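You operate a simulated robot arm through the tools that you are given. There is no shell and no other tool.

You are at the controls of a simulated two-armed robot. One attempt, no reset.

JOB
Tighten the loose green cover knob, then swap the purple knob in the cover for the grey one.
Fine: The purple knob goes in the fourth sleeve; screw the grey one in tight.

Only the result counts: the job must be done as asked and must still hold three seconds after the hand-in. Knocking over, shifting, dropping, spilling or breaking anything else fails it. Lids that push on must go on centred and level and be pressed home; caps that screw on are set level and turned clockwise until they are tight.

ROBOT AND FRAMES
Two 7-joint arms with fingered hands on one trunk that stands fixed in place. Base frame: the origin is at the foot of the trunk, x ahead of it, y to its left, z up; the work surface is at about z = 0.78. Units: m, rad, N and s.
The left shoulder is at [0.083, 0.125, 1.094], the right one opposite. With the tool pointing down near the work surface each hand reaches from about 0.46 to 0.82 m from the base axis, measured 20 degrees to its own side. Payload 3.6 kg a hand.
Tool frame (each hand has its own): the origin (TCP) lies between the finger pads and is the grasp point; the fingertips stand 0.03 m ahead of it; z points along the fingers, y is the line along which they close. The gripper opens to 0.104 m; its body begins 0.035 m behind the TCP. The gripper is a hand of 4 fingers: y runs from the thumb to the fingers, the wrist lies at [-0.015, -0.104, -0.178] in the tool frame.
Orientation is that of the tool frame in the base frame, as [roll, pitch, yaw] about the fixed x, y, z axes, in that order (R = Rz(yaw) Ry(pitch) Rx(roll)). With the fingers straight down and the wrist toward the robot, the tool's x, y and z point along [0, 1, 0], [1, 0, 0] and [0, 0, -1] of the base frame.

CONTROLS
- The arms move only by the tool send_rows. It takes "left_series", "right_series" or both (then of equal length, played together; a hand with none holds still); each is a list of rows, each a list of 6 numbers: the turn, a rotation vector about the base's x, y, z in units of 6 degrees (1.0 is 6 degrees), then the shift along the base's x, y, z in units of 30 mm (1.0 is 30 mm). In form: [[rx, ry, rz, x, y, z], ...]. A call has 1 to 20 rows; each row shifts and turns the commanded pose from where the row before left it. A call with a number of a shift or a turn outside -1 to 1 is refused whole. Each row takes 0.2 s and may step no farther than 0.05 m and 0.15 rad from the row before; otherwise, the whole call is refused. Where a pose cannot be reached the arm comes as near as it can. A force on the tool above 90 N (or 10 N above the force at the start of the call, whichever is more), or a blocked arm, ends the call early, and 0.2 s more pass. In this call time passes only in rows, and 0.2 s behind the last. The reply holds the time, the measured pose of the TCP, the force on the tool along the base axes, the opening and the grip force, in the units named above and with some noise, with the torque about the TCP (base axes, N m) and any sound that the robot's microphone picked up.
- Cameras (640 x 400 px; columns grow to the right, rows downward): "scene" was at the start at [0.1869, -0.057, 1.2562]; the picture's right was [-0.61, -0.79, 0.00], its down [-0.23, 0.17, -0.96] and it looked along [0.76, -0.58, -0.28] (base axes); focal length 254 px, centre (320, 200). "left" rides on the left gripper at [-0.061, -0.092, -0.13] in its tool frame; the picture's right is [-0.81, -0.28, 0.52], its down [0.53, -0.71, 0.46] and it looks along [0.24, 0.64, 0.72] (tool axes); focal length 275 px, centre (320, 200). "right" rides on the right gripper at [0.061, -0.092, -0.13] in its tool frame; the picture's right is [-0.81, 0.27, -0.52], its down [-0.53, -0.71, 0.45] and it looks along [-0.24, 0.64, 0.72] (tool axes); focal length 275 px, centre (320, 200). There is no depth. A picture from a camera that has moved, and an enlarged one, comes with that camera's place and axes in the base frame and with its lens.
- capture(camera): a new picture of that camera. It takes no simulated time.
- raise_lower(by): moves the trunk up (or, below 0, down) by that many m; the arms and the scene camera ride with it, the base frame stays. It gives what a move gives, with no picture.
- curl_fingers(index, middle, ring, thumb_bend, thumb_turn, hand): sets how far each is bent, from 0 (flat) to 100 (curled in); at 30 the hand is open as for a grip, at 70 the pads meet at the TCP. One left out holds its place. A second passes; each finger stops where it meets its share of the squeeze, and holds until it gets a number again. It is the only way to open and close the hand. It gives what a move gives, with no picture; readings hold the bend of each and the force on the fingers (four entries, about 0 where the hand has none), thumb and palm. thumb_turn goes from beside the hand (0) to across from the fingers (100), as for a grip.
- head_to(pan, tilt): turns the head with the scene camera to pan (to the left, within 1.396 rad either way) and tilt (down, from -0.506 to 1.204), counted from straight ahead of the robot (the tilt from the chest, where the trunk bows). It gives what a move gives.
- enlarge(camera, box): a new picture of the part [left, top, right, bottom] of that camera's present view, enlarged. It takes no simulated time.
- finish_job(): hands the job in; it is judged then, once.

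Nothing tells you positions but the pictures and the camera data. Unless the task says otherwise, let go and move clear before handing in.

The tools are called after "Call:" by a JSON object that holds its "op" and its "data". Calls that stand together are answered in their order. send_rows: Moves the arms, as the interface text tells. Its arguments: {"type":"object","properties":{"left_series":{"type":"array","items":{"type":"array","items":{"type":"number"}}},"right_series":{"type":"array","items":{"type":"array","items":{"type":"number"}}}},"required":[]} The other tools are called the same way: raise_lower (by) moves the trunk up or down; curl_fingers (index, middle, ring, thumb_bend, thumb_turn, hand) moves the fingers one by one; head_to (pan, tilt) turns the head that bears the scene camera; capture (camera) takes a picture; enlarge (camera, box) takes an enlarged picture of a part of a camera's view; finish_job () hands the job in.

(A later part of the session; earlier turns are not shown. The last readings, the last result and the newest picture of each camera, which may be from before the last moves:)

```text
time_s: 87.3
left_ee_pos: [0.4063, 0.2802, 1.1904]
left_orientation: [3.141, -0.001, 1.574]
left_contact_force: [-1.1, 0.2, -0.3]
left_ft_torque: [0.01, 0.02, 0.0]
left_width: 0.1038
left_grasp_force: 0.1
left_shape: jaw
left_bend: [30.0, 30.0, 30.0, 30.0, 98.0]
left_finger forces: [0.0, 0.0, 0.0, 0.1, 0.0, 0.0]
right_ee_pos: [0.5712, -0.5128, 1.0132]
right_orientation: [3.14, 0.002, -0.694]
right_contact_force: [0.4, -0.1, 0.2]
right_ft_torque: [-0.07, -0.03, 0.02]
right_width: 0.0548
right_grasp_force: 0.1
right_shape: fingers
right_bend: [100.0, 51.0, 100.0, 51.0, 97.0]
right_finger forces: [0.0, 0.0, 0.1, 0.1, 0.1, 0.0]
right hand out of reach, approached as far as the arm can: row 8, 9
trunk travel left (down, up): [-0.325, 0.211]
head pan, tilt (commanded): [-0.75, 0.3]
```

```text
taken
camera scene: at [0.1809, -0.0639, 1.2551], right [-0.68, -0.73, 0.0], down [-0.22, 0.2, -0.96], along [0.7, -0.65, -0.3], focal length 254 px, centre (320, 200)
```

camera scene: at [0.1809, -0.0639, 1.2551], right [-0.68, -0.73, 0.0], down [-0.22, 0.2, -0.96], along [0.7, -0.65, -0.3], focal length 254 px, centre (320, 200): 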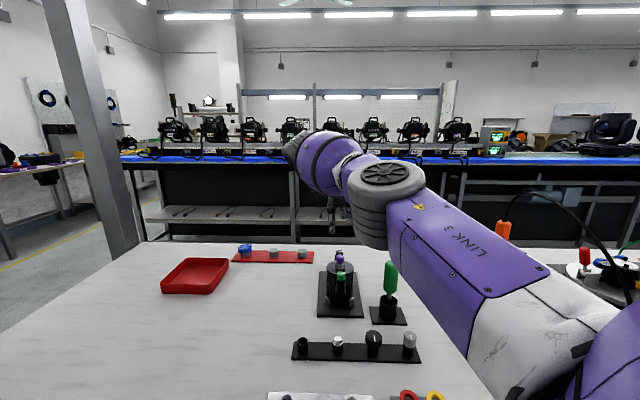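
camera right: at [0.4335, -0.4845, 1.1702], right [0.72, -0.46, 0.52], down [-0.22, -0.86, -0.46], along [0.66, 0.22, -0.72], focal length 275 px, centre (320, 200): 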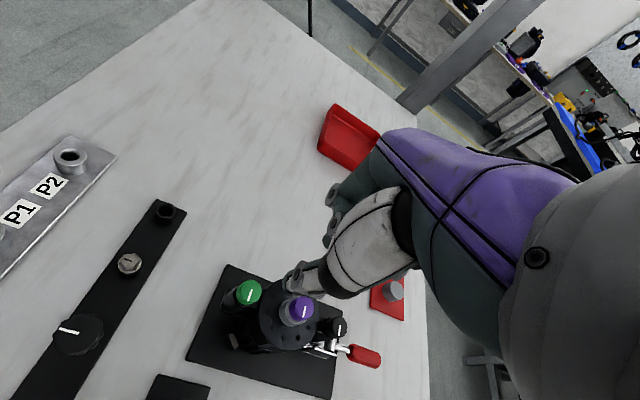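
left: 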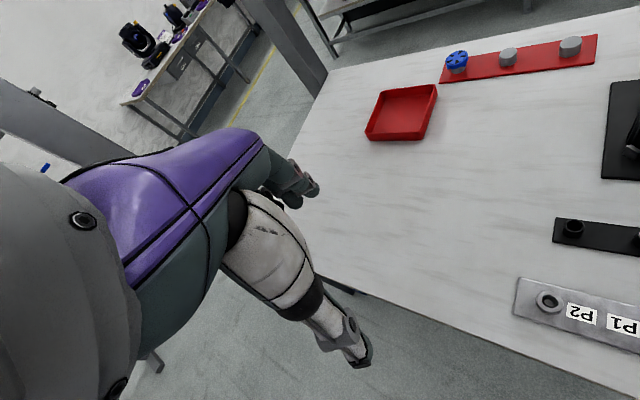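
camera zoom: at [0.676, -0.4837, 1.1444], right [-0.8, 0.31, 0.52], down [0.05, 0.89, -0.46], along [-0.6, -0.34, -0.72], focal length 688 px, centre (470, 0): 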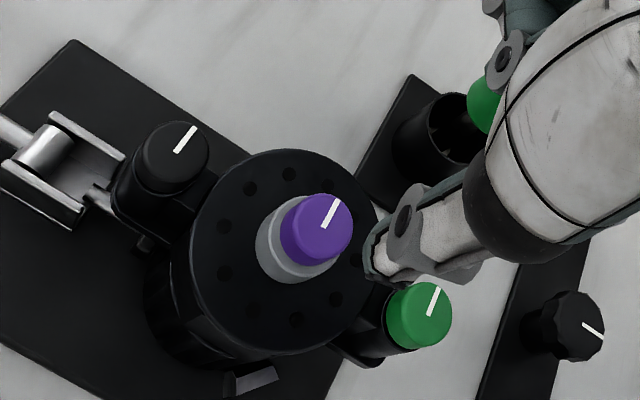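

The reach limit over purple is about yaw -30° at this height. I'll go to yaw -28°, centre on (0.5787, -0.5103) and descend partway.

Call:
{"op": "send_rows", "data": {"right_series": [[0, 0, 1, 0, 0, 0], [0, 0, 1, 0.25, 0.08, 0], [0, 0, 0, 0, 0, -0.8], [0, 0, 0, 0, 0, -0.8]]}}

Call:
{"op": "enlarge", "data": {"camera": "scene", "box": [325, 220, 365, 280]}}

Call:
{"op": "enlarge", "data": {"camera": "right", "box": [200, 180, 360, 320]}}

```text
time_s: 88.3
left_ee_pos: [0.4061, 0.2795, 1.1891]
left_orientation: [-3.141, 0.0, 1.572]
left_contact_force: [-0.2, -0.3, -0.2]
left_ft_torque: [0.0, -0.02, 0.0]
left_width: 0.1037
left_grasp_force: 0.1
left_shape: jaw
left_bend: [30.0, 30.0, 30.0, 30.0, 98.0]
left_finger forces: [0.1, 0.1, 0.1, 0.1, 0.0, 0.1]
right_ee_pos: [0.58, -0.5103, 0.9659]
right_orientation: [3.139, 0.0, -0.481]
right_contact_force: [-1.2, -0.7, -1.1]
right_ft_torque: [0.0, -0.01, 0.02]
right_width: 0.0549
right_grasp_force: 0.2
right_shape: fingers
right_bend: [100.0, 51.0, 100.0, 51.0, 97.0]
right_finger forces: [0.0, 0.0, 0.0, 0.1, 0.0, 0.0]
trunk travel left (down, up): [-0.325, 0.211]
head pan, tilt (commanded): [-0.75, 0.3]
```

```text
6.67 times, centred on (345, 250) of scene
camera zoom: at [0.1813, -0.0638, 1.255], right [-0.68, -0.73, 0.0], down [-0.22, 0.2, -0.96], along [0.7, -0.65, -0.3], focal length 1694 px, centre (153, -133)
```

zoom: 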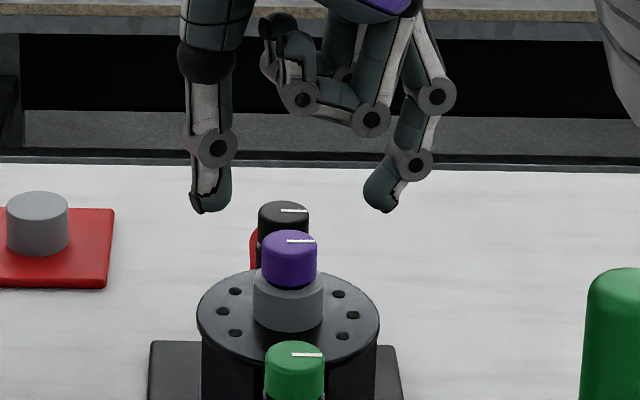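

```text
2.86 times, centred on (280, 250) of right
camera zoom: at [0.6757, -0.4589, 1.0962], right [-0.85, 0.13, 0.52], down [-0.14, 0.88, -0.46], along [-0.51, -0.46, -0.72], focal length 786 px, centre (434, 57)
```

zoom: 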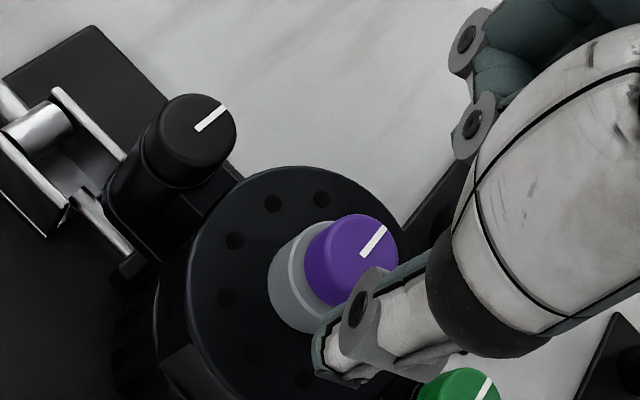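

The pinch is centred over the purple knob. I'll descend to about z 0.933 and close.

Call:
{"op": "send_rows", "data": {"right_series": [[0, 0, 0, -0.03, 0, -0.55], [0, 0, 0, 0, 0, -0.55]]}}

Call:
{"op": "enlarge", "data": {"camera": "scene", "box": [325, 220, 365, 280]}}

```text
time_s: 88.9
left_ee_pos: [0.4068, 0.2805, 1.1907]
left_orientation: [-3.142, -0.001, 1.572]
left_contact_force: [1.3, 0.4, -0.5]
left_ft_torque: [-0.02, 0.01, 0.02]
left_width: 0.1037
left_grasp_force: 0.0
left_shape: jaw
left_bend: [30.0, 30.0, 30.0, 30.0, 98.0]
left_finger forces: [0.0, 0.0, 0.0, 0.0, 0.1, 0.0]
right_ee_pos: [0.5788, -0.5103, 0.933]
right_orientation: [3.14, -0.001, -0.481]
right_contact_force: [-1.2, -0.1, 0.0]
right_ft_torque: [0.0, -0.02, 0.0]
right_width: 0.0549
right_grasp_force: 0.1
right_shape: fingers
right_bend: [100.0, 51.0, 100.0, 51.0, 97.0]
right_finger forces: [0.0, 0.0, 0.1, 0.1, 0.1, 0.1]
trunk travel left (down, up): [-0.325, 0.211]
head pan, tilt (commanded): [-0.75, 0.3]
```

```text
6.67 times, centred on (345, 250) of scene
camera zoom: at [0.1811, -0.0639, 1.255], right [-0.68, -0.73, 0.0], down [-0.22, 0.2, -0.96], along [0.7, -0.65, -0.3], focal length 1694 px, centre (153, -133)
```

zoom: 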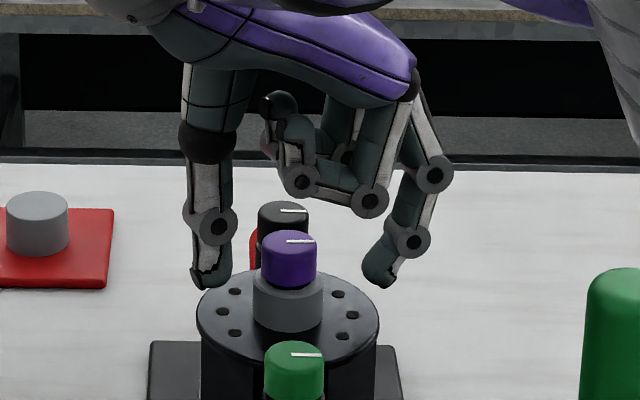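

Call:
{"op": "send_rows", "data": {"right_series": [[0, 0, 0, 0, 0, 0.04]]}}

Call:
{"op": "curl_fingers", "data": {"hand": "right", "middle": 80, "thumb_bend": 80}}

Call:
{"op": "enlarge", "data": {"camera": "scene", "box": [325, 220, 365, 280]}}

Call:
{"op": "enlarge", "data": {"camera": "right", "box": [220, 200, 360, 320]}}

```text
time_s: 89.3
left_ee_pos: [0.4064, 0.2811, 1.1899]
left_orientation: [3.141, 0.001, 1.573]
left_contact_force: [0.0, 1.1, -0.4]
left_ft_torque: [0.02, 0.03, -0.04]
left_width: 0.1036
left_grasp_force: 0.1
left_shape: jaw
left_bend: [30.0, 30.0, 30.0, 30.0, 98.0]
left_finger forces: [0.0, 0.0, 0.0, 0.1, 0.1, 0.0]
right_ee_pos: [0.5798, -0.5112, 0.9341]
right_orientation: [3.139, 0.0, -0.481]
right_contact_force: [0.6, -0.8, -0.1]
right_ft_torque: [0.0, 0.02, 0.0]
right_width: 0.0547
right_grasp_force: 0.0
right_shape: fingers
right_bend: [100.0, 51.0, 100.0, 51.0, 97.0]
right_finger forces: [0.0, 0.0, 0.0, 0.0, 0.0, 0.0]
trunk travel left (down, up): [-0.325, 0.211]
head pan, tilt (commanded): [-0.75, 0.3]
```

```text
time_s: 90.3
left_ee_pos: [0.4068, 0.2808, 1.1898]
left_orientation: [-3.141, 0.001, 1.573]
left_contact_force: [-0.4, 1.0, 0.1]
left_ft_torque: [0.0, 0.03, 0.02]
left_width: 0.1035
left_grasp_force: 0.0
left_shape: jaw
left_bend: [30.0, 30.0, 30.0, 30.0, 98.0]
left_finger forces: [0.1, 0.0, 0.1, 0.1, 0.1, 0.0]
right_ee_pos: [0.578, -0.5097, 0.9346]
right_orientation: [3.14, 0.002, -0.481]
right_contact_force: [-4.9, 13.1, -7.6]
right_ft_torque: [0.29, 0.13, 0.09]
right_width: 0.0482
right_grasp_force: 13.4
right_shape: fingers
right_bend: [100.0, 72.0, 100.0, 67.0, 96.0]
right_finger forces: [0.0, 12.5, 0.0, 0.0, 13.9, 0.1]
trunk travel left (down, up): [-0.325, 0.211]
head pan, tilt (commanded): [-0.75, 0.3]
```

```text
6.67 times, centred on (345, 250) of scene
camera zoom: at [0.1811, -0.063, 1.255], right [-0.68, -0.73, 0.0], down [-0.22, 0.2, -0.96], along [0.7, -0.65, -0.3], focal length 1694 px, centre (153, -133)
```

zoom: 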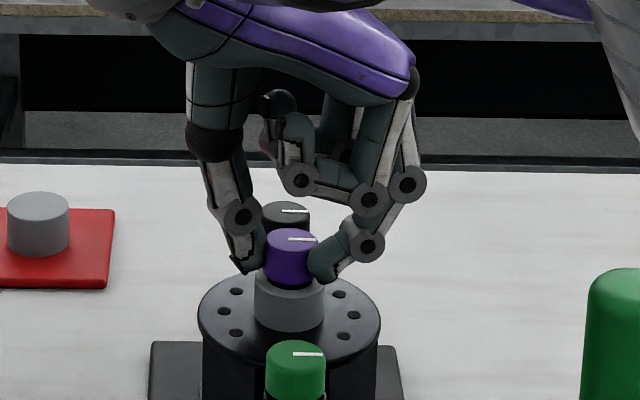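

```text
3.33 times, centred on (290, 260) of right
camera zoom: at [0.6748, -0.4578, 1.0643], right [-0.84, 0.13, 0.52], down [-0.14, 0.88, -0.45], along [-0.52, -0.46, -0.72], focal length 918 px, centre (420, 0)
```

zoom: 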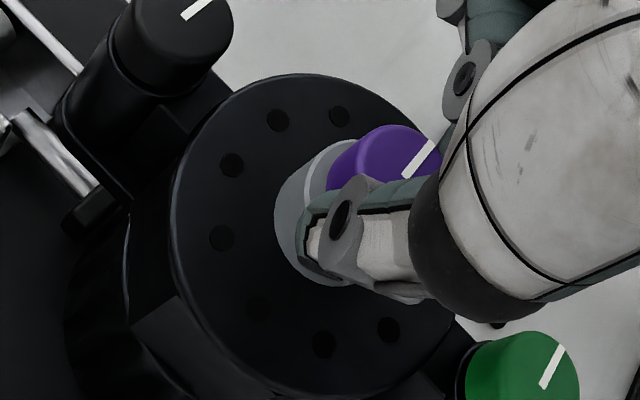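

The purple knob is gripped. I'll turn counter-clockwise, adding a slight lift for the thread, and check.

Call:
{"op": "send_rows", "data": {"right_series": [[0, 0, 1, 0, 0, 0.002], [0, 0, 1, 0, 0, 0.002], [0, 0, 1, 0, 0, 0.002], [0, 0, 1, 0, 0, 0.002]]}}

Call:
{"op": "enlarge", "data": {"camera": "scene", "box": [325, 220, 365, 280]}}

Call:
{"op": "enlarge", "data": {"camera": "right", "box": [220, 200, 360, 320]}}

```text
time_s: 91.3
left_ee_pos: [0.4064, 0.2798, 1.1898]
left_orientation: [3.142, -0.001, 1.572]
left_contact_force: [-0.4, -0.2, -0.3]
left_ft_torque: [-0.01, 0.0, 0.0]
left_width: 0.1038
left_grasp_force: 0.1
left_shape: jaw
left_bend: [30.0, 30.0, 30.0, 30.0, 98.0]
left_finger forces: [0.0, 0.0, 0.0, 0.0, 0.0, 0.0]
right_ee_pos: [0.5775, -0.5105, 0.9339]
right_orientation: [3.14, 0.003, -0.06]
right_contact_force: [-10.4, 9.6, -11.7]
right_ft_torque: [0.19, 0.33, 0.03]
right_width: 0.0477
right_grasp_force: 16.4
right_shape: fingers
right_bend: [100.0, 72.0, 100.0, 68.0, 94.0]
right_finger forces: [0.1, 18.4, 0.1, 0.0, 14.5, 0.0]
trunk travel left (down, up): [-0.325, 0.211]
head pan, tilt (commanded): [-0.75, 0.3]
```

```text
6.67 times, centred on (345, 250) of scene
camera zoom: at [0.1806, -0.0637, 1.2551], right [-0.68, -0.73, 0.0], down [-0.22, 0.2, -0.96], along [0.7, -0.65, -0.3], focal length 1694 px, centre (153, -133)
```

zoom: 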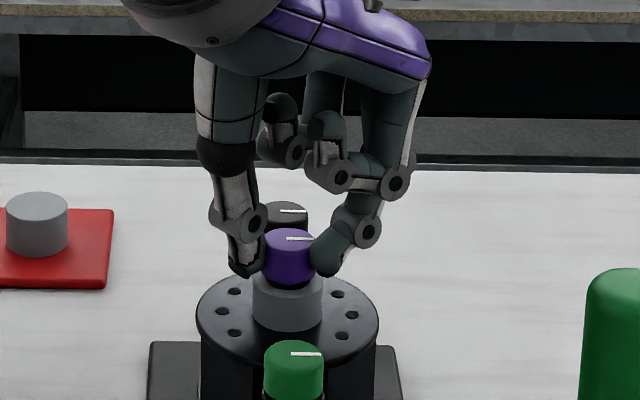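

```text
3.33 times, centred on (290, 260) of right
camera zoom: at [0.6434, -0.4242, 1.0646], right [-0.82, -0.23, 0.52], down [-0.49, 0.74, -0.45], along [-0.28, -0.63, -0.72], focal length 918 px, centre (420, 0)
```

zoom: 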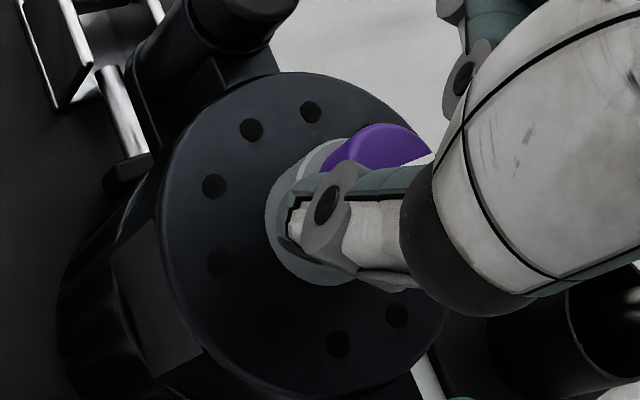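

The knob did not turn, so it is tight and my fingers slipped. I'll squeeze harder, biased to keep the two sides balanced, and try again.

Call:
{"op": "curl_fingers", "data": {"hand": "right", "middle": 100, "thumb_bend": 92}}

Call:
{"op": "enlarge", "data": {"camera": "scene", "box": [325, 220, 365, 280]}}

```text
time_s: 92.3
left_ee_pos: [0.4032, 0.279, 1.1911]
left_orientation: [3.14, 0.001, 1.573]
left_contact_force: [-0.6, 0.3, -0.5]
left_ft_torque: [0.0, -0.03, -0.01]
left_width: 0.1038
left_grasp_force: 0.0
left_shape: jaw
left_bend: [30.0, 30.0, 30.0, 30.0, 98.0]
left_finger forces: [0.1, 0.0, 0.1, 0.1, 0.1, 0.1]
right_ee_pos: [0.5762, -0.5116, 0.9362]
right_orientation: [-3.141, -0.001, -0.064]
right_contact_force: [-18.4, -3.1, 2.2]
right_ft_torque: [-0.07, 0.36, 0.08]
right_width: 0.0363
right_grasp_force: 8.9
right_shape: fingers
right_bend: [100.0, 75.0, 100.0, 88.0, 94.0]
right_finger forces: [0.1, 18.5, 0.0, 0.0, 0.1, 0.0]
trunk travel left (down, up): [-0.325, 0.211]
head pan, tilt (commanded): [-0.75, 0.3]
```

```text
6.67 times, centred on (345, 250) of scene
camera zoom: at [0.1789, -0.0639, 1.2554], right [-0.68, -0.73, 0.0], down [-0.21, 0.2, -0.96], along [0.7, -0.65, -0.29], focal length 1694 px, centre (153, -133)
```

zoom: 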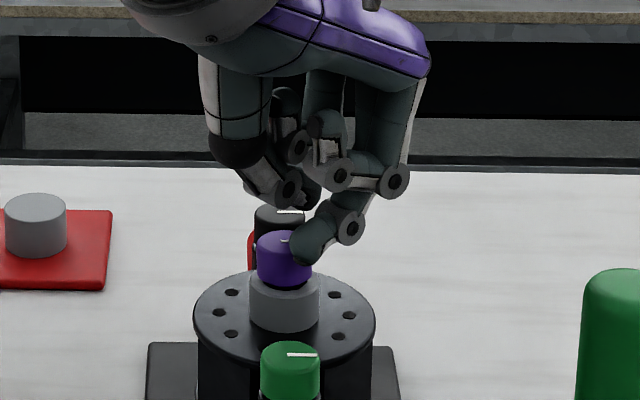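

The thumb slipped over the knob because the thumb and middle fingertip are slightly misaligned sideways, which works against loosening. I'll release, lift clear, and look at the finger spacing to choose a better grip.

Call:
{"op": "curl_fingers", "data": {"hand": "right", "middle": 51, "thumb_bend": 51}}

Call:
{"op": "send_rows", "data": {"right_series": [[0, 0, 0, 0, 0, 0.5], [0, 0, 0, 0, 0, 1], [0, 0, 0, 0, 0, 1], [0, 0, 1, 0, 0, 1], [0, 0, 1, -0.5, 0.5, 0], [0, 0, 1, -0.5, 0.5, 0], [0, 0, 1, -0.5, 0.5, 0], [0, 0, 1, -0.5, 0.5, 0], [0, 0, 1, 0, 0, 0], [0, 0, 1, 0, 0, 0]]}}

Call:
{"op": "curl_fingers", "data": {"hand": "right", "index": 60, "middle": 60, "ring": 60, "thumb_bend": 45}}

Call:
{"op": "capture", "data": {"camera": "scene"}}

```text
time_s: 93.3
left_ee_pos: [0.4035, 0.2815, 1.1904]
left_orientation: [3.137, 0.002, 1.571]
left_contact_force: [-0.8, -0.1, 0.0]
left_ft_torque: [0.0, -0.01, -0.03]
left_width: 0.1035
left_grasp_force: 0.0
left_shape: jaw
left_bend: [30.0, 30.0, 30.0, 30.0, 98.0]
left_finger forces: [0.0, 0.1, 0.0, 0.0, 0.0, 0.1]
right_ee_pos: [0.5775, -0.5087, 0.9429]
right_orientation: [3.135, -0.014, -0.059]
right_contact_force: [0.7, -3.3, 48.4]
right_ft_torque: [-0.11, -0.46, 0.01]
right_width: 0.0427
right_grasp_force: 24.7
right_shape: fingers
right_bend: [100.0, 51.0, 100.0, 74.0, 97.0]
right_finger forces: [0.1, 0.1, 0.0, 0.0, 48.5, 0.1]
trunk travel left (down, up): [-0.325, 0.211]
head pan, tilt (commanded): [-0.75, 0.3]
```

```text
time_s: 95.5
left_ee_pos: [0.4066, 0.2797, 1.1907]
left_orientation: [-3.141, 0.0, 1.572]
left_contact_force: [0.1, 0.1, -0.1]
left_ft_torque: [0.03, -0.02, 0.03]
left_width: 0.1035
left_grasp_force: 0.0
left_shape: jaw
left_bend: [30.0, 30.0, 30.0, 30.0, 98.0]
left_finger forces: [0.0, 0.1, 0.1, 0.0, 0.0, 0.1]
right_ee_pos: [0.5176, -0.4513, 1.0417]
right_orientation: [3.141, 0.0, 0.675]
right_contact_force: [0.8, -0.4, 1.0]
right_ft_torque: [0.01, 0.04, 0.0]
right_width: 0.0547
right_grasp_force: 0.0
right_shape: fingers
right_bend: [100.0, 51.0, 100.0, 51.0, 97.0]
right_finger forces: [0.0, 0.1, 0.0, 0.0, 0.0, 0.1]
trunk travel left (down, up): [-0.325, 0.211]
head pan, tilt (commanded): [-0.75, 0.3]
```

```text
time_s: 96.5
left_ee_pos: [0.4062, 0.2799, 1.1895]
left_orientation: [-3.141, 0.0, 1.574]
left_contact_force: [0.3, -0.1, -1.1]
left_ft_torque: [0.01, 0.0, -0.02]
left_width: 0.1036
left_grasp_force: 0.0
left_shape: jaw
left_bend: [30.0, 30.0, 30.0, 30.0, 98.0]
left_finger forces: [0.0, 0.0, 0.0, 0.0, 0.1, 0.1]
right_ee_pos: [0.519, -0.4507, 1.041]
right_orientation: [3.139, 0.0, 0.67]
right_contact_force: [-0.4, 1.1, -0.1]
right_ft_torque: [-0.03, -0.03, -0.02]
right_width: 0.0449
right_grasp_force: 0.1
right_shape: fingers
right_bend: [60.0, 60.0, 60.0, 45.0, 97.0]
right_finger forces: [0.1, 0.0, 0.0, 0.0, 0.0, 0.0]
trunk travel left (down, up): [-0.325, 0.211]
head pan, tilt (commanded): [-0.75, 0.3]
```

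```text
taken
camera scene: at [0.1811, -0.0639, 1.255], right [-0.68, -0.73, 0.0], down [-0.22, 0.2, -0.96], along [0.7, -0.65, -0.3], focal length 254 px, centre (320, 200)
```

scene: 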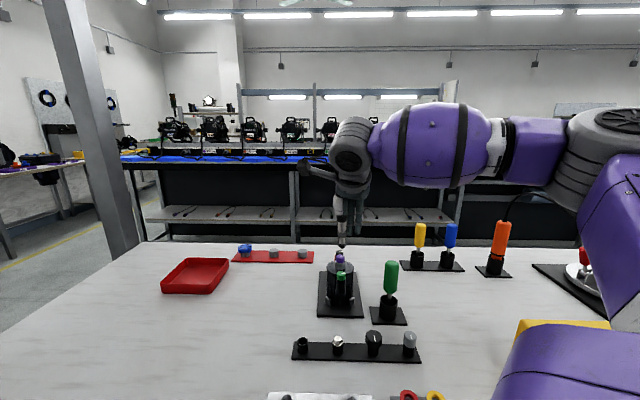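

Call:
{"op": "enlarge", "data": {"camera": "scene", "box": [315, 175, 375, 255]}}

Call:
{"op": "enlarge", "data": {"camera": "scene", "box": [325, 240, 365, 300]}}

Call:
{"op": "capture", "data": {"camera": "left"}}

```text
5.00 times, centred on (345, 215) of scene
camera zoom: at [0.1811, -0.0639, 1.255], right [-0.68, -0.73, 0.0], down [-0.22, 0.2, -0.96], along [0.7, -0.65, -0.3], focal length 1271 px, centre (195, 125)
```

zoom: 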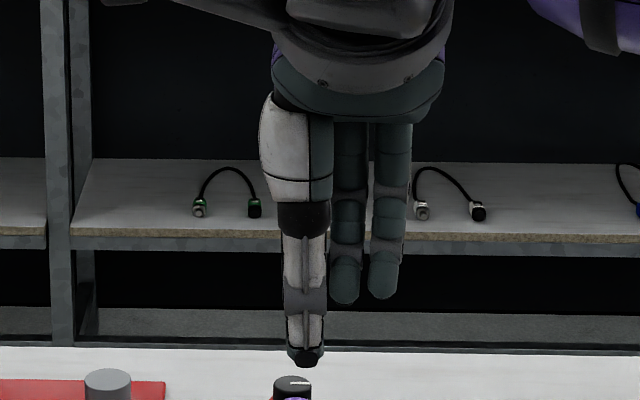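

```text
6.67 times, centred on (345, 270) of scene
camera zoom: at [0.1811, -0.0639, 1.255], right [-0.68, -0.73, 0.0], down [-0.22, 0.2, -0.96], along [0.7, -0.65, -0.3], focal length 1694 px, centre (153, -267)
```

zoom: 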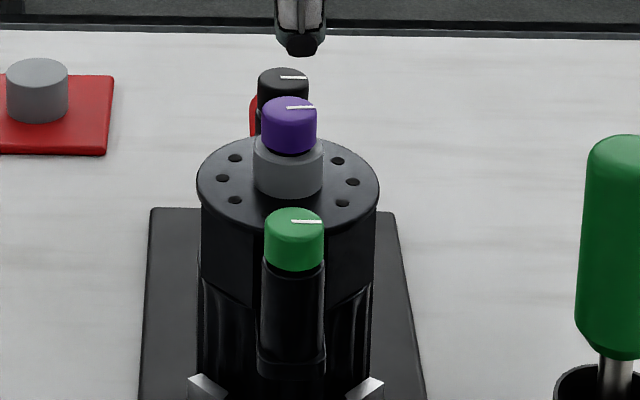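

```text
taken
camera left: at [0.3143, 0.2178, 1.3219], right [-0.27, -0.81, -0.52], down [-0.71, 0.53, -0.46], along [0.64, 0.24, -0.72], focal length 275 px, centre (320, 200)
```

left: 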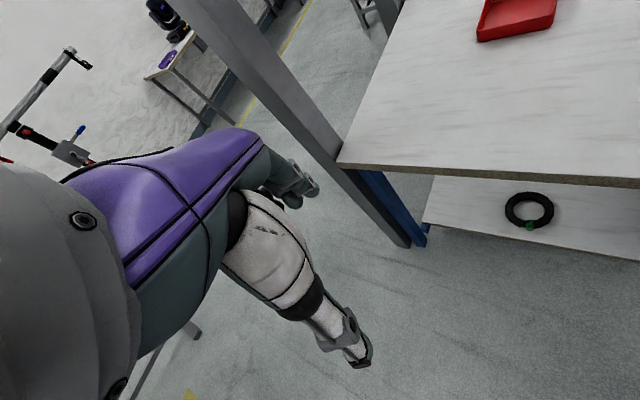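

The view along the closing line shows the fingers about 17.5 mm apart, and the one facing the thumb is not the middle finger but the leftmost one, hidden behind the thumb. I'll confirm by curling middle and ring away and keeping the index out.

Call:
{"op": "curl_fingers", "data": {"hand": "right", "index": 60, "middle": 100, "ring": 100, "thumb_bend": 30}}

Call:
{"op": "enlarge", "data": {"camera": "scene", "box": [315, 175, 375, 255]}}

Call:
{"op": "send_rows", "data": {"right_series": [[0, 0, 1, 0, 0, 0], [0, 0, 1, 0, 0, 0], [0, 0, 1, 0, 0, 0], [0, 0, 1, 0, 0, 0]]}}

Call:
{"op": "enlarge", "data": {"camera": "scene", "box": [315, 175, 375, 255]}}

```text
time_s: 97.5
left_ee_pos: [0.4065, 0.2806, 1.1902]
left_orientation: [3.141, -0.001, 1.573]
left_contact_force: [-0.5, -0.2, 0.1]
left_ft_torque: [0.04, -0.02, -0.01]
left_width: 0.1038
left_grasp_force: 0.0
left_shape: jaw
left_bend: [30.0, 30.0, 30.0, 30.0, 98.0]
left_finger forces: [0.0, 0.0, 0.0, 0.0, 0.0, 0.0]
right_ee_pos: [0.5178, -0.4512, 1.0407]
right_orientation: [3.141, 0.001, 0.67]
right_contact_force: [-0.2, -0.1, 0.1]
right_ft_torque: [-0.02, -0.02, 0.01]
right_width: 0.0641
right_grasp_force: 0.2
right_shape: fingers
right_bend: [60.0, 100.0, 100.0, 30.0, 97.0]
right_finger forces: [0.1, 0.0, 0.0, 0.0, 0.1, 0.1]
trunk travel left (down, up): [-0.325, 0.211]
head pan, tilt (commanded): [-0.75, 0.3]
```

```text
5.00 times, centred on (345, 215) of scene
camera zoom: at [0.181, -0.0639, 1.255], right [-0.68, -0.73, 0.0], down [-0.22, 0.2, -0.96], along [0.7, -0.65, -0.3], focal length 1271 px, centre (195, 125)
```

zoom: 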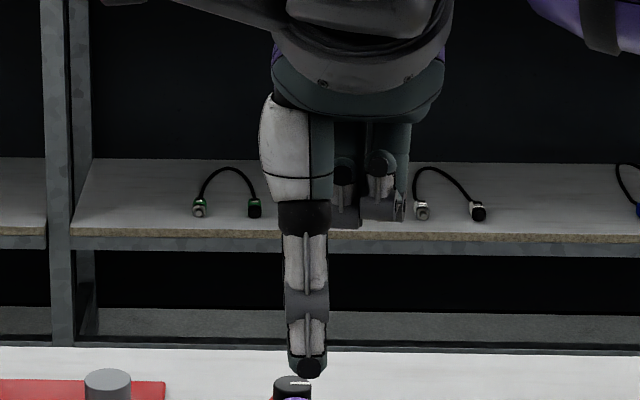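

```text
time_s: 98.5
left_ee_pos: [0.4065, 0.2804, 1.1899]
left_orientation: [3.14, 0.0, 1.573]
left_contact_force: [-0.7, 0.4, 0.1]
left_ft_torque: [0.01, 0.0, -0.02]
left_width: 0.1037
left_grasp_force: 0.0
left_shape: jaw
left_bend: [30.0, 30.0, 30.0, 30.0, 98.0]
left_finger forces: [0.0, 0.0, 0.0, 0.1, 0.1, 0.0]
right_ee_pos: [0.5181, -0.4504, 1.0398]
right_orientation: [3.14, 0.0, 1.093]
right_contact_force: [0.9, 0.5, -0.4]
right_ft_torque: [0.0, 0.01, 0.0]
right_width: 0.0639
right_grasp_force: 0.1
right_shape: fingers
right_bend: [60.0, 100.0, 100.0, 30.0, 97.0]
right_finger forces: [0.0, 0.1, 0.0, 0.1, 0.1, 0.1]
trunk travel left (down, up): [-0.325, 0.211]
head pan, tilt (commanded): [-0.75, 0.3]
```

```text
5.00 times, centred on (345, 215) of scene
camera zoom: at [0.181, -0.064, 1.255], right [-0.68, -0.73, 0.0], down [-0.22, 0.2, -0.96], along [0.7, -0.65, -0.3], focal length 1271 px, centre (195, 125)
```

zoom: 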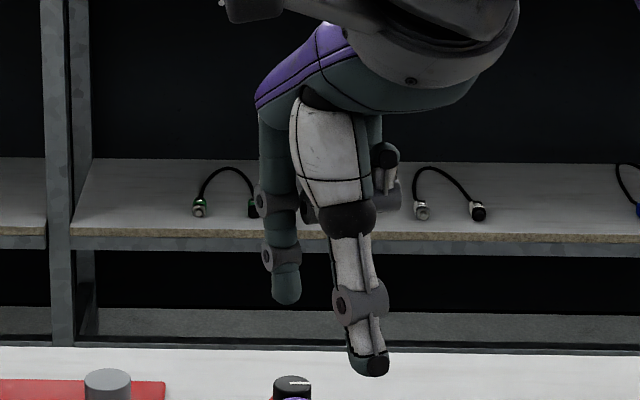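

The index finger is the one that opposes the thumb, at about x +5 mm in the tool frame, with the middle at about -12 mm. I'll close index and thumb in the air to see exactly where their tips meet.

Call:
{"op": "curl_fingers", "data": {"hand": "right", "index": 63, "thumb_bend": 63, "thumb_turn": 100}}

Call:
{"op": "enlarge", "data": {"camera": "scene", "box": [325, 205, 365, 255]}}

Call:
{"op": "send_rows", "data": {"right_series": [[0, 0, 1, 0, 0, 0], [0, 0, 1, 0, 0, 0], [0, 0, 1, 0, 0, 0], [0, 0, 1, 0, 0, 0], [0, 0, 1, 0, 0, 0]]}}

Call:
{"op": "enlarge", "data": {"camera": "scene", "box": [325, 205, 365, 255]}}

Call:
{"op": "send_rows", "data": {"right_series": [[0, 0, 1, 0, 0, 0], [0, 0, 1, 0, 0, 0], [0, 0, 1, 0, 0, 0], [0, 0, 1, 0, 0, 0], [0, 0, 1, 0, 0, 0], [0, 0, 1, 0, 0, 0], [0, 0, 1, 0, 0, 0], [0, 0, 1, 0, 0, 0]]}}

Call:
{"op": "enlarge", "data": {"camera": "scene", "box": [325, 205, 365, 255]}}

```text
time_s: 99.5
left_ee_pos: [0.4061, 0.2799, 1.1899]
left_orientation: [3.141, -0.001, 1.573]
left_contact_force: [-0.2, -0.3, -0.3]
left_ft_torque: [0.01, -0.01, -0.02]
left_width: 0.1037
left_grasp_force: 0.0
left_shape: jaw
left_bend: [30.0, 30.0, 30.0, 30.0, 98.0]
left_finger forces: [0.0, 0.0, 0.1, 0.1, 0.0, 0.0]
right_ee_pos: [0.518, -0.4505, 1.0406]
right_orientation: [3.14, 0.0, 1.09]
right_contact_force: [0.0, 0.6, -0.2]
right_ft_torque: [0.01, 0.0, -0.02]
right_width: 0.0189
right_grasp_force: 0.0
right_shape: fingers
right_bend: [63.0, 100.0, 100.0, 63.0, 100.0]
right_finger forces: [0.1, 0.1, 0.0, 0.0, 0.0, 0.0]
trunk travel left (down, up): [-0.325, 0.211]
head pan, tilt (commanded): [-0.75, 0.3]
```

```text
8.00 times, centred on (345, 230) of scene
camera zoom: at [0.1811, -0.0639, 1.255], right [-0.68, -0.73, 0.0], down [-0.22, 0.2, -0.96], along [0.7, -0.65, -0.3], focal length 2033 px, centre (120, -40)
```

zoom: 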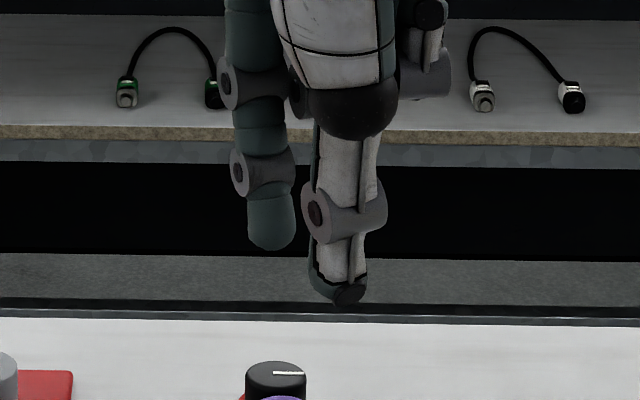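

```text
time_s: 100.7
left_ee_pos: [0.4051, 0.2799, 1.1901]
left_orientation: [3.141, 0.001, 1.573]
left_contact_force: [0.5, 1.1, 0.8]
left_ft_torque: [-0.01, 0.02, 0.0]
left_width: 0.1037
left_grasp_force: 0.0
left_shape: jaw
left_bend: [30.0, 30.0, 30.0, 30.0, 98.0]
left_finger forces: [0.0, 0.1, 0.1, 0.1, 0.0, 0.0]
right_ee_pos: [0.5181, -0.4516, 1.0398]
right_orientation: [3.14, 0.0, 1.615]
right_contact_force: [-0.3, 0.2, -0.5]
right_ft_torque: [0.01, 0.03, -0.03]
right_width: 0.0187
right_grasp_force: 0.1
right_shape: fingers
right_bend: [63.0, 100.0, 100.0, 63.0, 100.0]
right_finger forces: [0.0, 0.1, 0.0, 0.0, 0.1, 0.0]
trunk travel left (down, up): [-0.325, 0.211]
head pan, tilt (commanded): [-0.75, 0.3]
```

```text
8.00 times, centred on (345, 230) of scene
camera zoom: at [0.1811, -0.064, 1.255], right [-0.68, -0.73, 0.0], down [-0.22, 0.2, -0.96], along [0.7, -0.65, -0.3], focal length 2033 px, centre (120, -40)
```

zoom: 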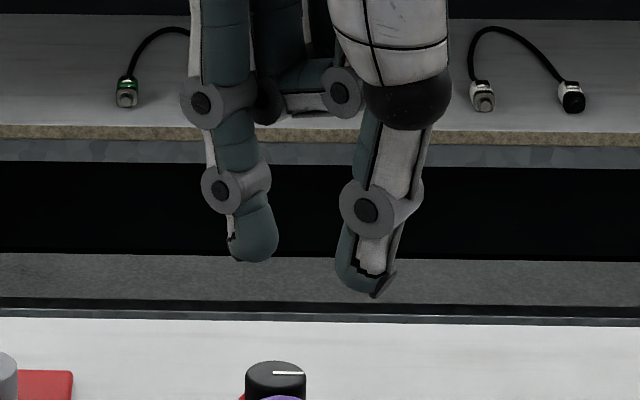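

```text
time_s: 102.5
left_ee_pos: [0.4051, 0.2806, 1.1915]
left_orientation: [3.141, -0.001, 1.573]
left_contact_force: [-0.3, 0.3, 0.4]
left_ft_torque: [0.03, -0.05, 0.02]
left_width: 0.1033
left_grasp_force: 0.1
left_shape: jaw
left_bend: [30.0, 30.0, 30.0, 30.0, 98.0]
left_finger forces: [0.1, 0.1, 0.1, 0.0, 0.0, 0.1]
right_ee_pos: [0.5192, -0.4493, 1.0405]
right_orientation: [3.14, -0.001, 2.453]
right_contact_force: [-1.2, 0.5, -0.6]
right_ft_torque: [0.01, 0.01, 0.0]
right_width: 0.019
right_grasp_force: 0.1
right_shape: fingers
right_bend: [63.0, 100.0, 100.0, 63.0, 100.0]
right_finger forces: [0.1, 0.1, 0.0, 0.1, 0.1, 0.0]
trunk travel left (down, up): [-0.325, 0.211]
head pan, tilt (commanded): [-0.75, 0.3]
```

```text
8.00 times, centred on (345, 230) of scene
camera zoom: at [0.1812, -0.0639, 1.255], right [-0.68, -0.73, 0.0], down [-0.22, 0.2, -0.96], along [0.7, -0.65, -0.3], focal length 2033 px, centre (120, -40)
```

zoom: 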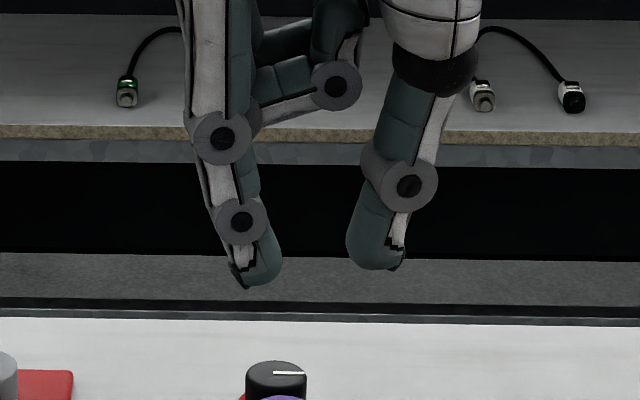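

Index and thumb meet symmetrically, with contact about 25 mm below the TCP, the tips 34 mm below, and the pinch centre at tool x about +2.5 mm. The slight sideways offset now helps loosening. I'll go back over the purple knob at yaw -27° with this pinch.

Call:
{"op": "send_rows", "data": {"right_series": [[0, 0, -1, 0.48, -0.495, 0], [0, 0, -1, 0.48, -0.495, 0], [0, 0, -1, 0.48, -0.495, 0], [0, 0, -1, 0.48, -0.495, 0], [0, 0, -1, 0, 0, 0], [0, 0, -1, 0, 0, 0], [0, 0, -1, 0, 0, 0], [0, 0, -1, 0, 0, 0], [0, 0, -1, 0, 0, 0], [0, 0, -1, 0, 0, 0], [0, 0, -1, 0, 0, 0], [0, 0, -1, 0, 0, 0], [0, 0, -1, 0, 0, 0], [0, 0, -1, 0, 0, 0], [0, 0, -1, 0, 0, 0], [0, 0, -1, 0, 0, 0], [0, 0, -1, 0, 0, 0], [0, 0, -1, 0, 0, 0], [0, 0, -1, 0, 0, 0], [0, 0, -1, 0, 0, 0]]}}

Call:
{"op": "curl_fingers", "data": {"hand": "right", "index": 51, "thumb_bend": 51}}

Call:
{"op": "send_rows", "data": {"right_series": [[0, 0, -1, 0, 0, -0.5], [0, 0, -1, 0, 0, -0.5], [0, 0, -1, 0, 0, -0.5], [0, 0, -1, 0, 0, -0.5], [0, 0, -1, 0, 0, 0], [0, 0, -1, 0, 0, 0], [0, 0, -1, 0, 0, 0], [0, 0, -1, 0, 0, 0]]}}

Call:
{"op": "enlarge", "data": {"camera": "right", "box": [200, 180, 360, 320]}}

Call:
{"op": "enlarge", "data": {"camera": "scene", "box": [325, 220, 365, 280]}}

```text
time_s: 106.7
left_ee_pos: [0.406, 0.2791, 1.1897]
left_orientation: [-3.141, -0.001, 1.572]
left_contact_force: [0.0, 0.7, 0.0]
left_ft_torque: [-0.04, -0.04, 0.0]
left_width: 0.1037
left_grasp_force: 0.1
left_shape: jaw
left_bend: [30.0, 30.0, 30.0, 30.0, 98.0]
left_finger forces: [0.1, 0.0, 0.0, 0.0, 0.0, 0.1]
right_ee_pos: [0.577, -0.5096, 1.0399]
right_orientation: [3.141, 0.001, 0.355]
right_contact_force: [1.7, -0.2, 0.2]
right_ft_torque: [-0.01, 0.01, -0.03]
right_width: 0.019
right_grasp_force: 0.2
right_shape: fingers
right_bend: [63.0, 100.0, 100.0, 63.0, 100.0]
right_finger forces: [0.0, 0.0, 0.1, 0.0, 0.0, 0.1]
trunk travel left (down, up): [-0.325, 0.211]
head pan, tilt (commanded): [-0.75, 0.3]
```

```text
time_s: 107.7
left_ee_pos: [0.4055, 0.2805, 1.1899]
left_orientation: [-3.14, -0.001, 1.572]
left_contact_force: [-0.3, -0.1, 0.2]
left_ft_torque: [0.01, 0.01, 0.0]
left_width: 0.1035
left_grasp_force: 0.0
left_shape: jaw
left_bend: [30.0, 30.0, 30.0, 30.0, 98.0]
left_finger forces: [0.0, 0.0, 0.1, 0.0, 0.0, 0.0]
right_ee_pos: [0.5761, -0.5108, 1.0407]
right_orientation: [3.14, 0.0, 0.355]
right_contact_force: [0.2, 0.8, -0.4]
right_ft_torque: [0.0, 0.0, 0.01]
right_width: 0.0488
right_grasp_force: 0.1
right_shape: fingers
right_bend: [51.0, 100.0, 100.0, 51.0, 100.0]
right_finger forces: [0.0, 0.1, 0.0, 0.1, 0.0, 0.1]
trunk travel left (down, up): [-0.325, 0.211]
head pan, tilt (commanded): [-0.75, 0.3]
```

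```text
time_s: 109.5
left_ee_pos: [0.4073, 0.2802, 1.1899]
left_orientation: [3.141, 0.001, 1.574]
left_contact_force: [0.5, -0.6, 0.1]
left_ft_torque: [0.02, -0.02, 0.0]
left_width: 0.1039
left_grasp_force: 0.1
left_shape: jaw
left_bend: [30.0, 30.0, 30.0, 30.0, 98.0]
left_finger forces: [0.0, 0.0, 0.1, 0.0, 0.0, 0.1]
right_ee_pos: [0.5753, -0.51, 0.9804]
right_orientation: [3.139, 0.0, -0.483]
right_contact_force: [0.7, 0.2, 0.2]
right_ft_torque: [-0.01, -0.03, 0.02]
right_width: 0.0487
right_grasp_force: 0.0
right_shape: fingers
right_bend: [51.0, 100.0, 100.0, 51.0, 100.0]
right_finger forces: [0.0, 0.0, 0.0, 0.0, 0.0, 0.0]
trunk travel left (down, up): [-0.325, 0.211]
head pan, tilt (commanded): [-0.75, 0.3]
```

```text
2.86 times, centred on (280, 250) of right
camera zoom: at [0.672, -0.4584, 1.1102], right [-0.84, 0.13, 0.52], down [-0.14, 0.88, -0.46], along [-0.52, -0.46, -0.72], focal length 786 px, centre (434, 57)
```

zoom: 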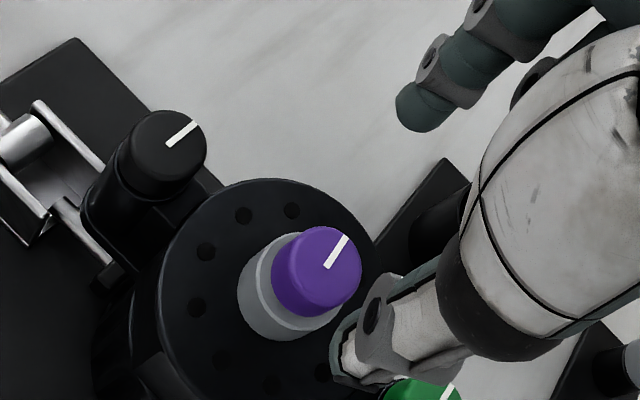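

```text
6.67 times, centred on (345, 250) of scene
camera zoom: at [0.1813, -0.0639, 1.255], right [-0.68, -0.73, 0.0], down [-0.22, 0.2, -0.96], along [0.7, -0.65, -0.3], focal length 1694 px, centre (153, -133)
```

zoom: 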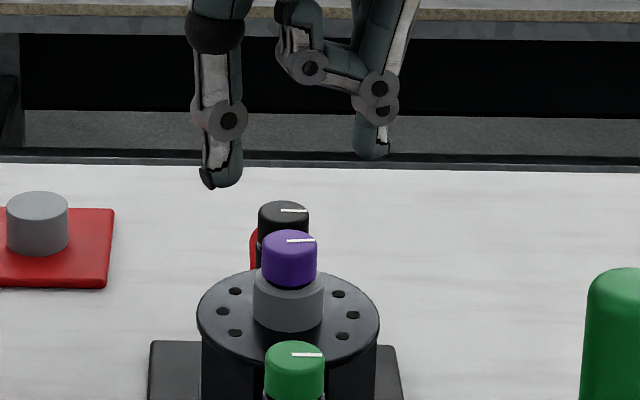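

The purple knob is within about 1 mm of the pinch centre. I'll descend to z 0.934 and grip firmly.

Call:
{"op": "send_rows", "data": {"right_series": [[0, 0, 0, 0.02, 0.03, -0.75], [0, 0, 0, 0, 0, -0.8]]}}

Call:
{"op": "enlarge", "data": {"camera": "scene", "box": [325, 220, 365, 280]}}

Call:
{"op": "curl_fingers", "data": {"hand": "right", "index": 85, "thumb_bend": 85}}

Call:
{"op": "enlarge", "data": {"camera": "scene", "box": [325, 220, 365, 280]}}

Call:
{"op": "enlarge", "data": {"camera": "right", "box": [220, 200, 360, 320]}}

```text
time_s: 110.1
left_ee_pos: [0.4057, 0.2811, 1.1891]
left_orientation: [-3.141, 0.001, 1.572]
left_contact_force: [0.3, 0.4, -0.3]
left_ft_torque: [-0.02, -0.03, 0.0]
left_width: 0.1038
left_grasp_force: 0.1
left_shape: jaw
left_bend: [30.0, 30.0, 30.0, 30.0, 98.0]
left_finger forces: [0.1, 0.1, 0.0, 0.0, 0.1, 0.1]
right_ee_pos: [0.5764, -0.5096, 0.9324]
right_orientation: [-3.141, 0.001, -0.481]
right_contact_force: [-0.5, -0.1, 0.4]
right_ft_torque: [-0.01, 0.01, 0.03]
right_width: 0.0488
right_grasp_force: 0.1
right_shape: fingers
right_bend: [51.0, 100.0, 100.0, 51.0, 100.0]
right_finger forces: [0.0, 0.0, 0.1, 0.0, 0.0, 0.1]
trunk travel left (down, up): [-0.325, 0.211]
head pan, tilt (commanded): [-0.75, 0.3]
```

```text
6.67 times, centred on (345, 250) of scene
camera zoom: at [0.1811, -0.064, 1.255], right [-0.68, -0.73, 0.0], down [-0.22, 0.2, -0.96], along [0.7, -0.65, -0.3], focal length 1694 px, centre (153, -133)
```

zoom: 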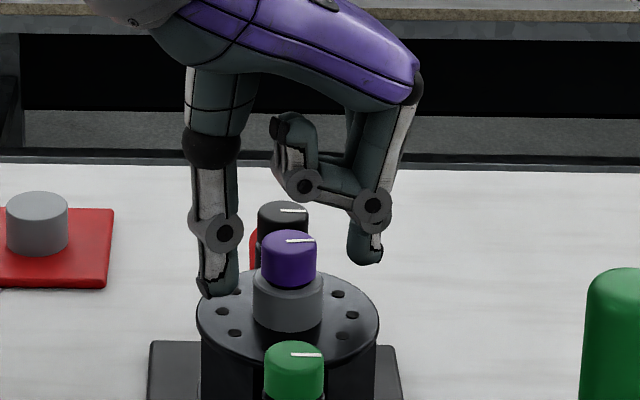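

```text
time_s: 111.1
left_ee_pos: [0.4077, 0.2796, 1.1894]
left_orientation: [-3.14, 0.003, 1.574]
left_contact_force: [-0.1, 0.5, -0.3]
left_ft_torque: [0.01, -0.03, 0.0]
left_width: 0.1036
left_grasp_force: 0.0
left_shape: jaw
left_bend: [30.0, 30.0, 30.0, 30.0, 98.0]
left_finger forces: [0.0, 0.0, 0.0, 0.0, 0.0, 0.0]
right_ee_pos: [0.5775, -0.5072, 0.9326]
right_orientation: [-3.14, 0.002, -0.48]
right_contact_force: [3.7, 13.0, -6.0]
right_ft_torque: [0.22, -0.08, 0.03]
right_width: 0.0156
right_grasp_force: 16.9
right_shape: fingers
right_bend: [71.0, 100.0, 100.0, 67.0, 100.0]
right_finger forces: [10.3, 0.0, 0.0, 0.0, 22.6, 0.0]
trunk travel left (down, up): [-0.325, 0.211]
head pan, tilt (commanded): [-0.75, 0.3]
```

```text
6.67 times, centred on (345, 250) of scene
camera zoom: at [0.1819, -0.063, 1.2549], right [-0.68, -0.73, 0.0], down [-0.22, 0.2, -0.96], along [0.7, -0.65, -0.3], focal length 1694 px, centre (153, -133)
```

zoom: 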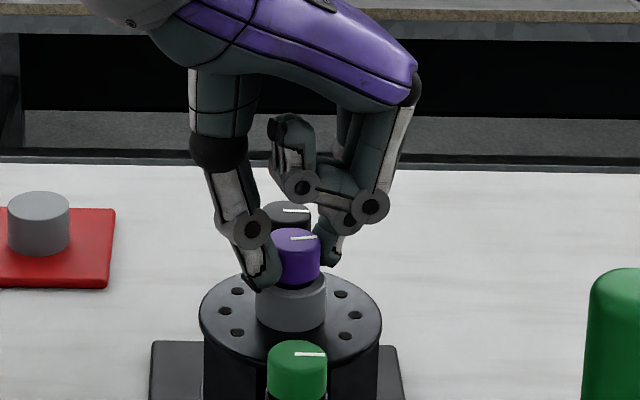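

```text
3.33 times, centred on (290, 260) of right
camera zoom: at [0.6728, -0.4556, 1.063], right [-0.84, 0.13, 0.52], down [-0.14, 0.88, -0.45], along [-0.52, -0.46, -0.72], focal length 918 px, centre (420, 0)
```

zoom: 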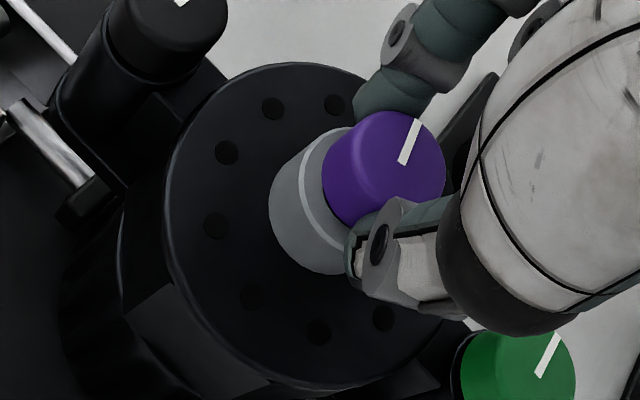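

The pinch is well aligned on the purple knob, with index and thumb on opposite sides. I'll raise the index squeeze to balance the thumb and turn counter-clockwise.

Call:
{"op": "curl_fingers", "data": {"hand": "right", "index": 100, "thumb_bend": 85}}

Call:
{"op": "send_rows", "data": {"right_series": [[0, 0, 1, 0, -0.01, 0.002], [0, 0, 1, 0, -0.01, 0.002], [0, 0, 1, 0, -0.01, 0.002]]}}

Call:
{"op": "enlarge", "data": {"camera": "scene", "box": [325, 220, 365, 280]}}

Call:
{"op": "enlarge", "data": {"camera": "right", "box": [220, 200, 360, 320]}}

```text
time_s: 112.1
left_ee_pos: [0.4069, 0.282, 1.1899]
left_orientation: [-3.139, -0.001, 1.571]
left_contact_force: [-0.4, 0.6, -0.6]
left_ft_torque: [0.04, 0.01, 0.0]
left_width: 0.104
left_grasp_force: 0.1
left_shape: jaw
left_bend: [30.0, 30.0, 30.0, 30.0, 98.0]
left_finger forces: [0.0, 0.0, 0.0, 0.1, 0.0, 0.0]
right_ee_pos: [0.5765, -0.5084, 0.9329]
right_orientation: [-3.141, 0.003, -0.48]
right_contact_force: [3.1, 7.6, -5.8]
right_ft_torque: [0.17, -0.05, -0.03]
right_width: 0.0154
right_grasp_force: 17.2
right_shape: fingers
right_bend: [72.0, 100.0, 100.0, 66.0, 100.0]
right_finger forces: [13.0, 0.1, 0.0, 0.0, 21.8, 0.0]
trunk travel left (down, up): [-0.325, 0.211]
head pan, tilt (commanded): [-0.75, 0.3]
```

```text
time_s: 112.9
left_ee_pos: [0.4064, 0.28, 1.1904]
left_orientation: [-3.141, -0.001, 1.572]
left_contact_force: [0.4, -0.6, 0.0]
left_ft_torque: [0.02, -0.01, 0.01]
left_width: 0.1038
left_grasp_force: 0.0
left_shape: jaw
left_bend: [30.0, 30.0, 30.0, 30.0, 98.0]
left_finger forces: [0.0, 0.0, 0.0, 0.1, 0.1, 0.0]
right_ee_pos: [0.5768, -0.5097, 0.9324]
right_orientation: [3.14, 0.001, -0.167]
right_contact_force: [-0.1, 8.5, -7.7]
right_ft_torque: [0.18, 0.02, 0.02]
right_width: 0.0154
right_grasp_force: 17.4
right_shape: fingers
right_bend: [72.0, 100.0, 100.0, 66.0, 100.0]
right_finger forces: [12.9, 0.1, 0.0, 0.0, 21.8, 0.1]
trunk travel left (down, up): [-0.325, 0.211]
head pan, tilt (commanded): [-0.75, 0.3]
```

```text
6.67 times, centred on (345, 250) of scene
camera zoom: at [0.1817, -0.0635, 1.255], right [-0.68, -0.73, 0.0], down [-0.22, 0.2, -0.96], along [0.7, -0.65, -0.3], focal length 1694 px, centre (153, -133)
```

zoom: 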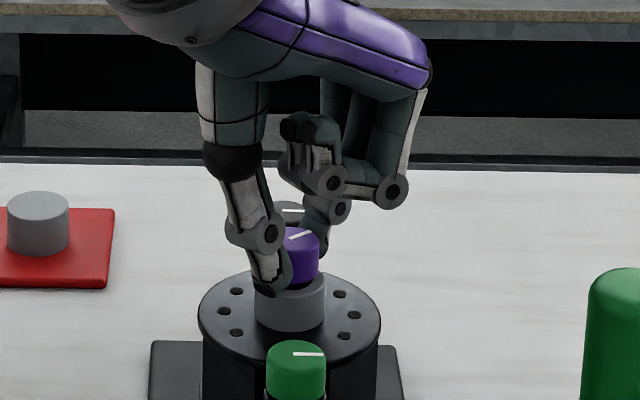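

```text
3.33 times, centred on (290, 260) of right
camera zoom: at [0.6515, -0.4302, 1.0634], right [-0.84, -0.14, 0.52], down [-0.41, 0.79, -0.46], along [-0.35, -0.6, -0.72], focal length 918 px, centre (420, 0)
```

zoom: 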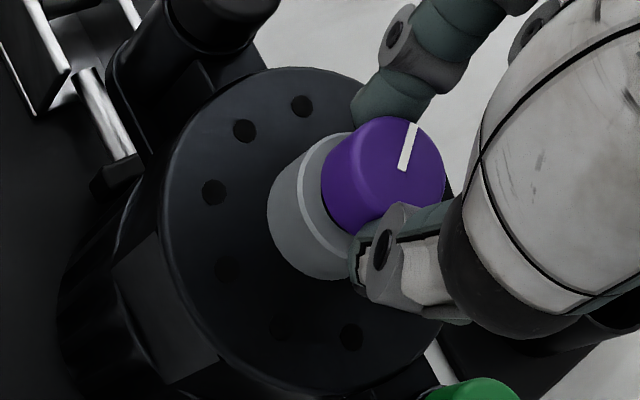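

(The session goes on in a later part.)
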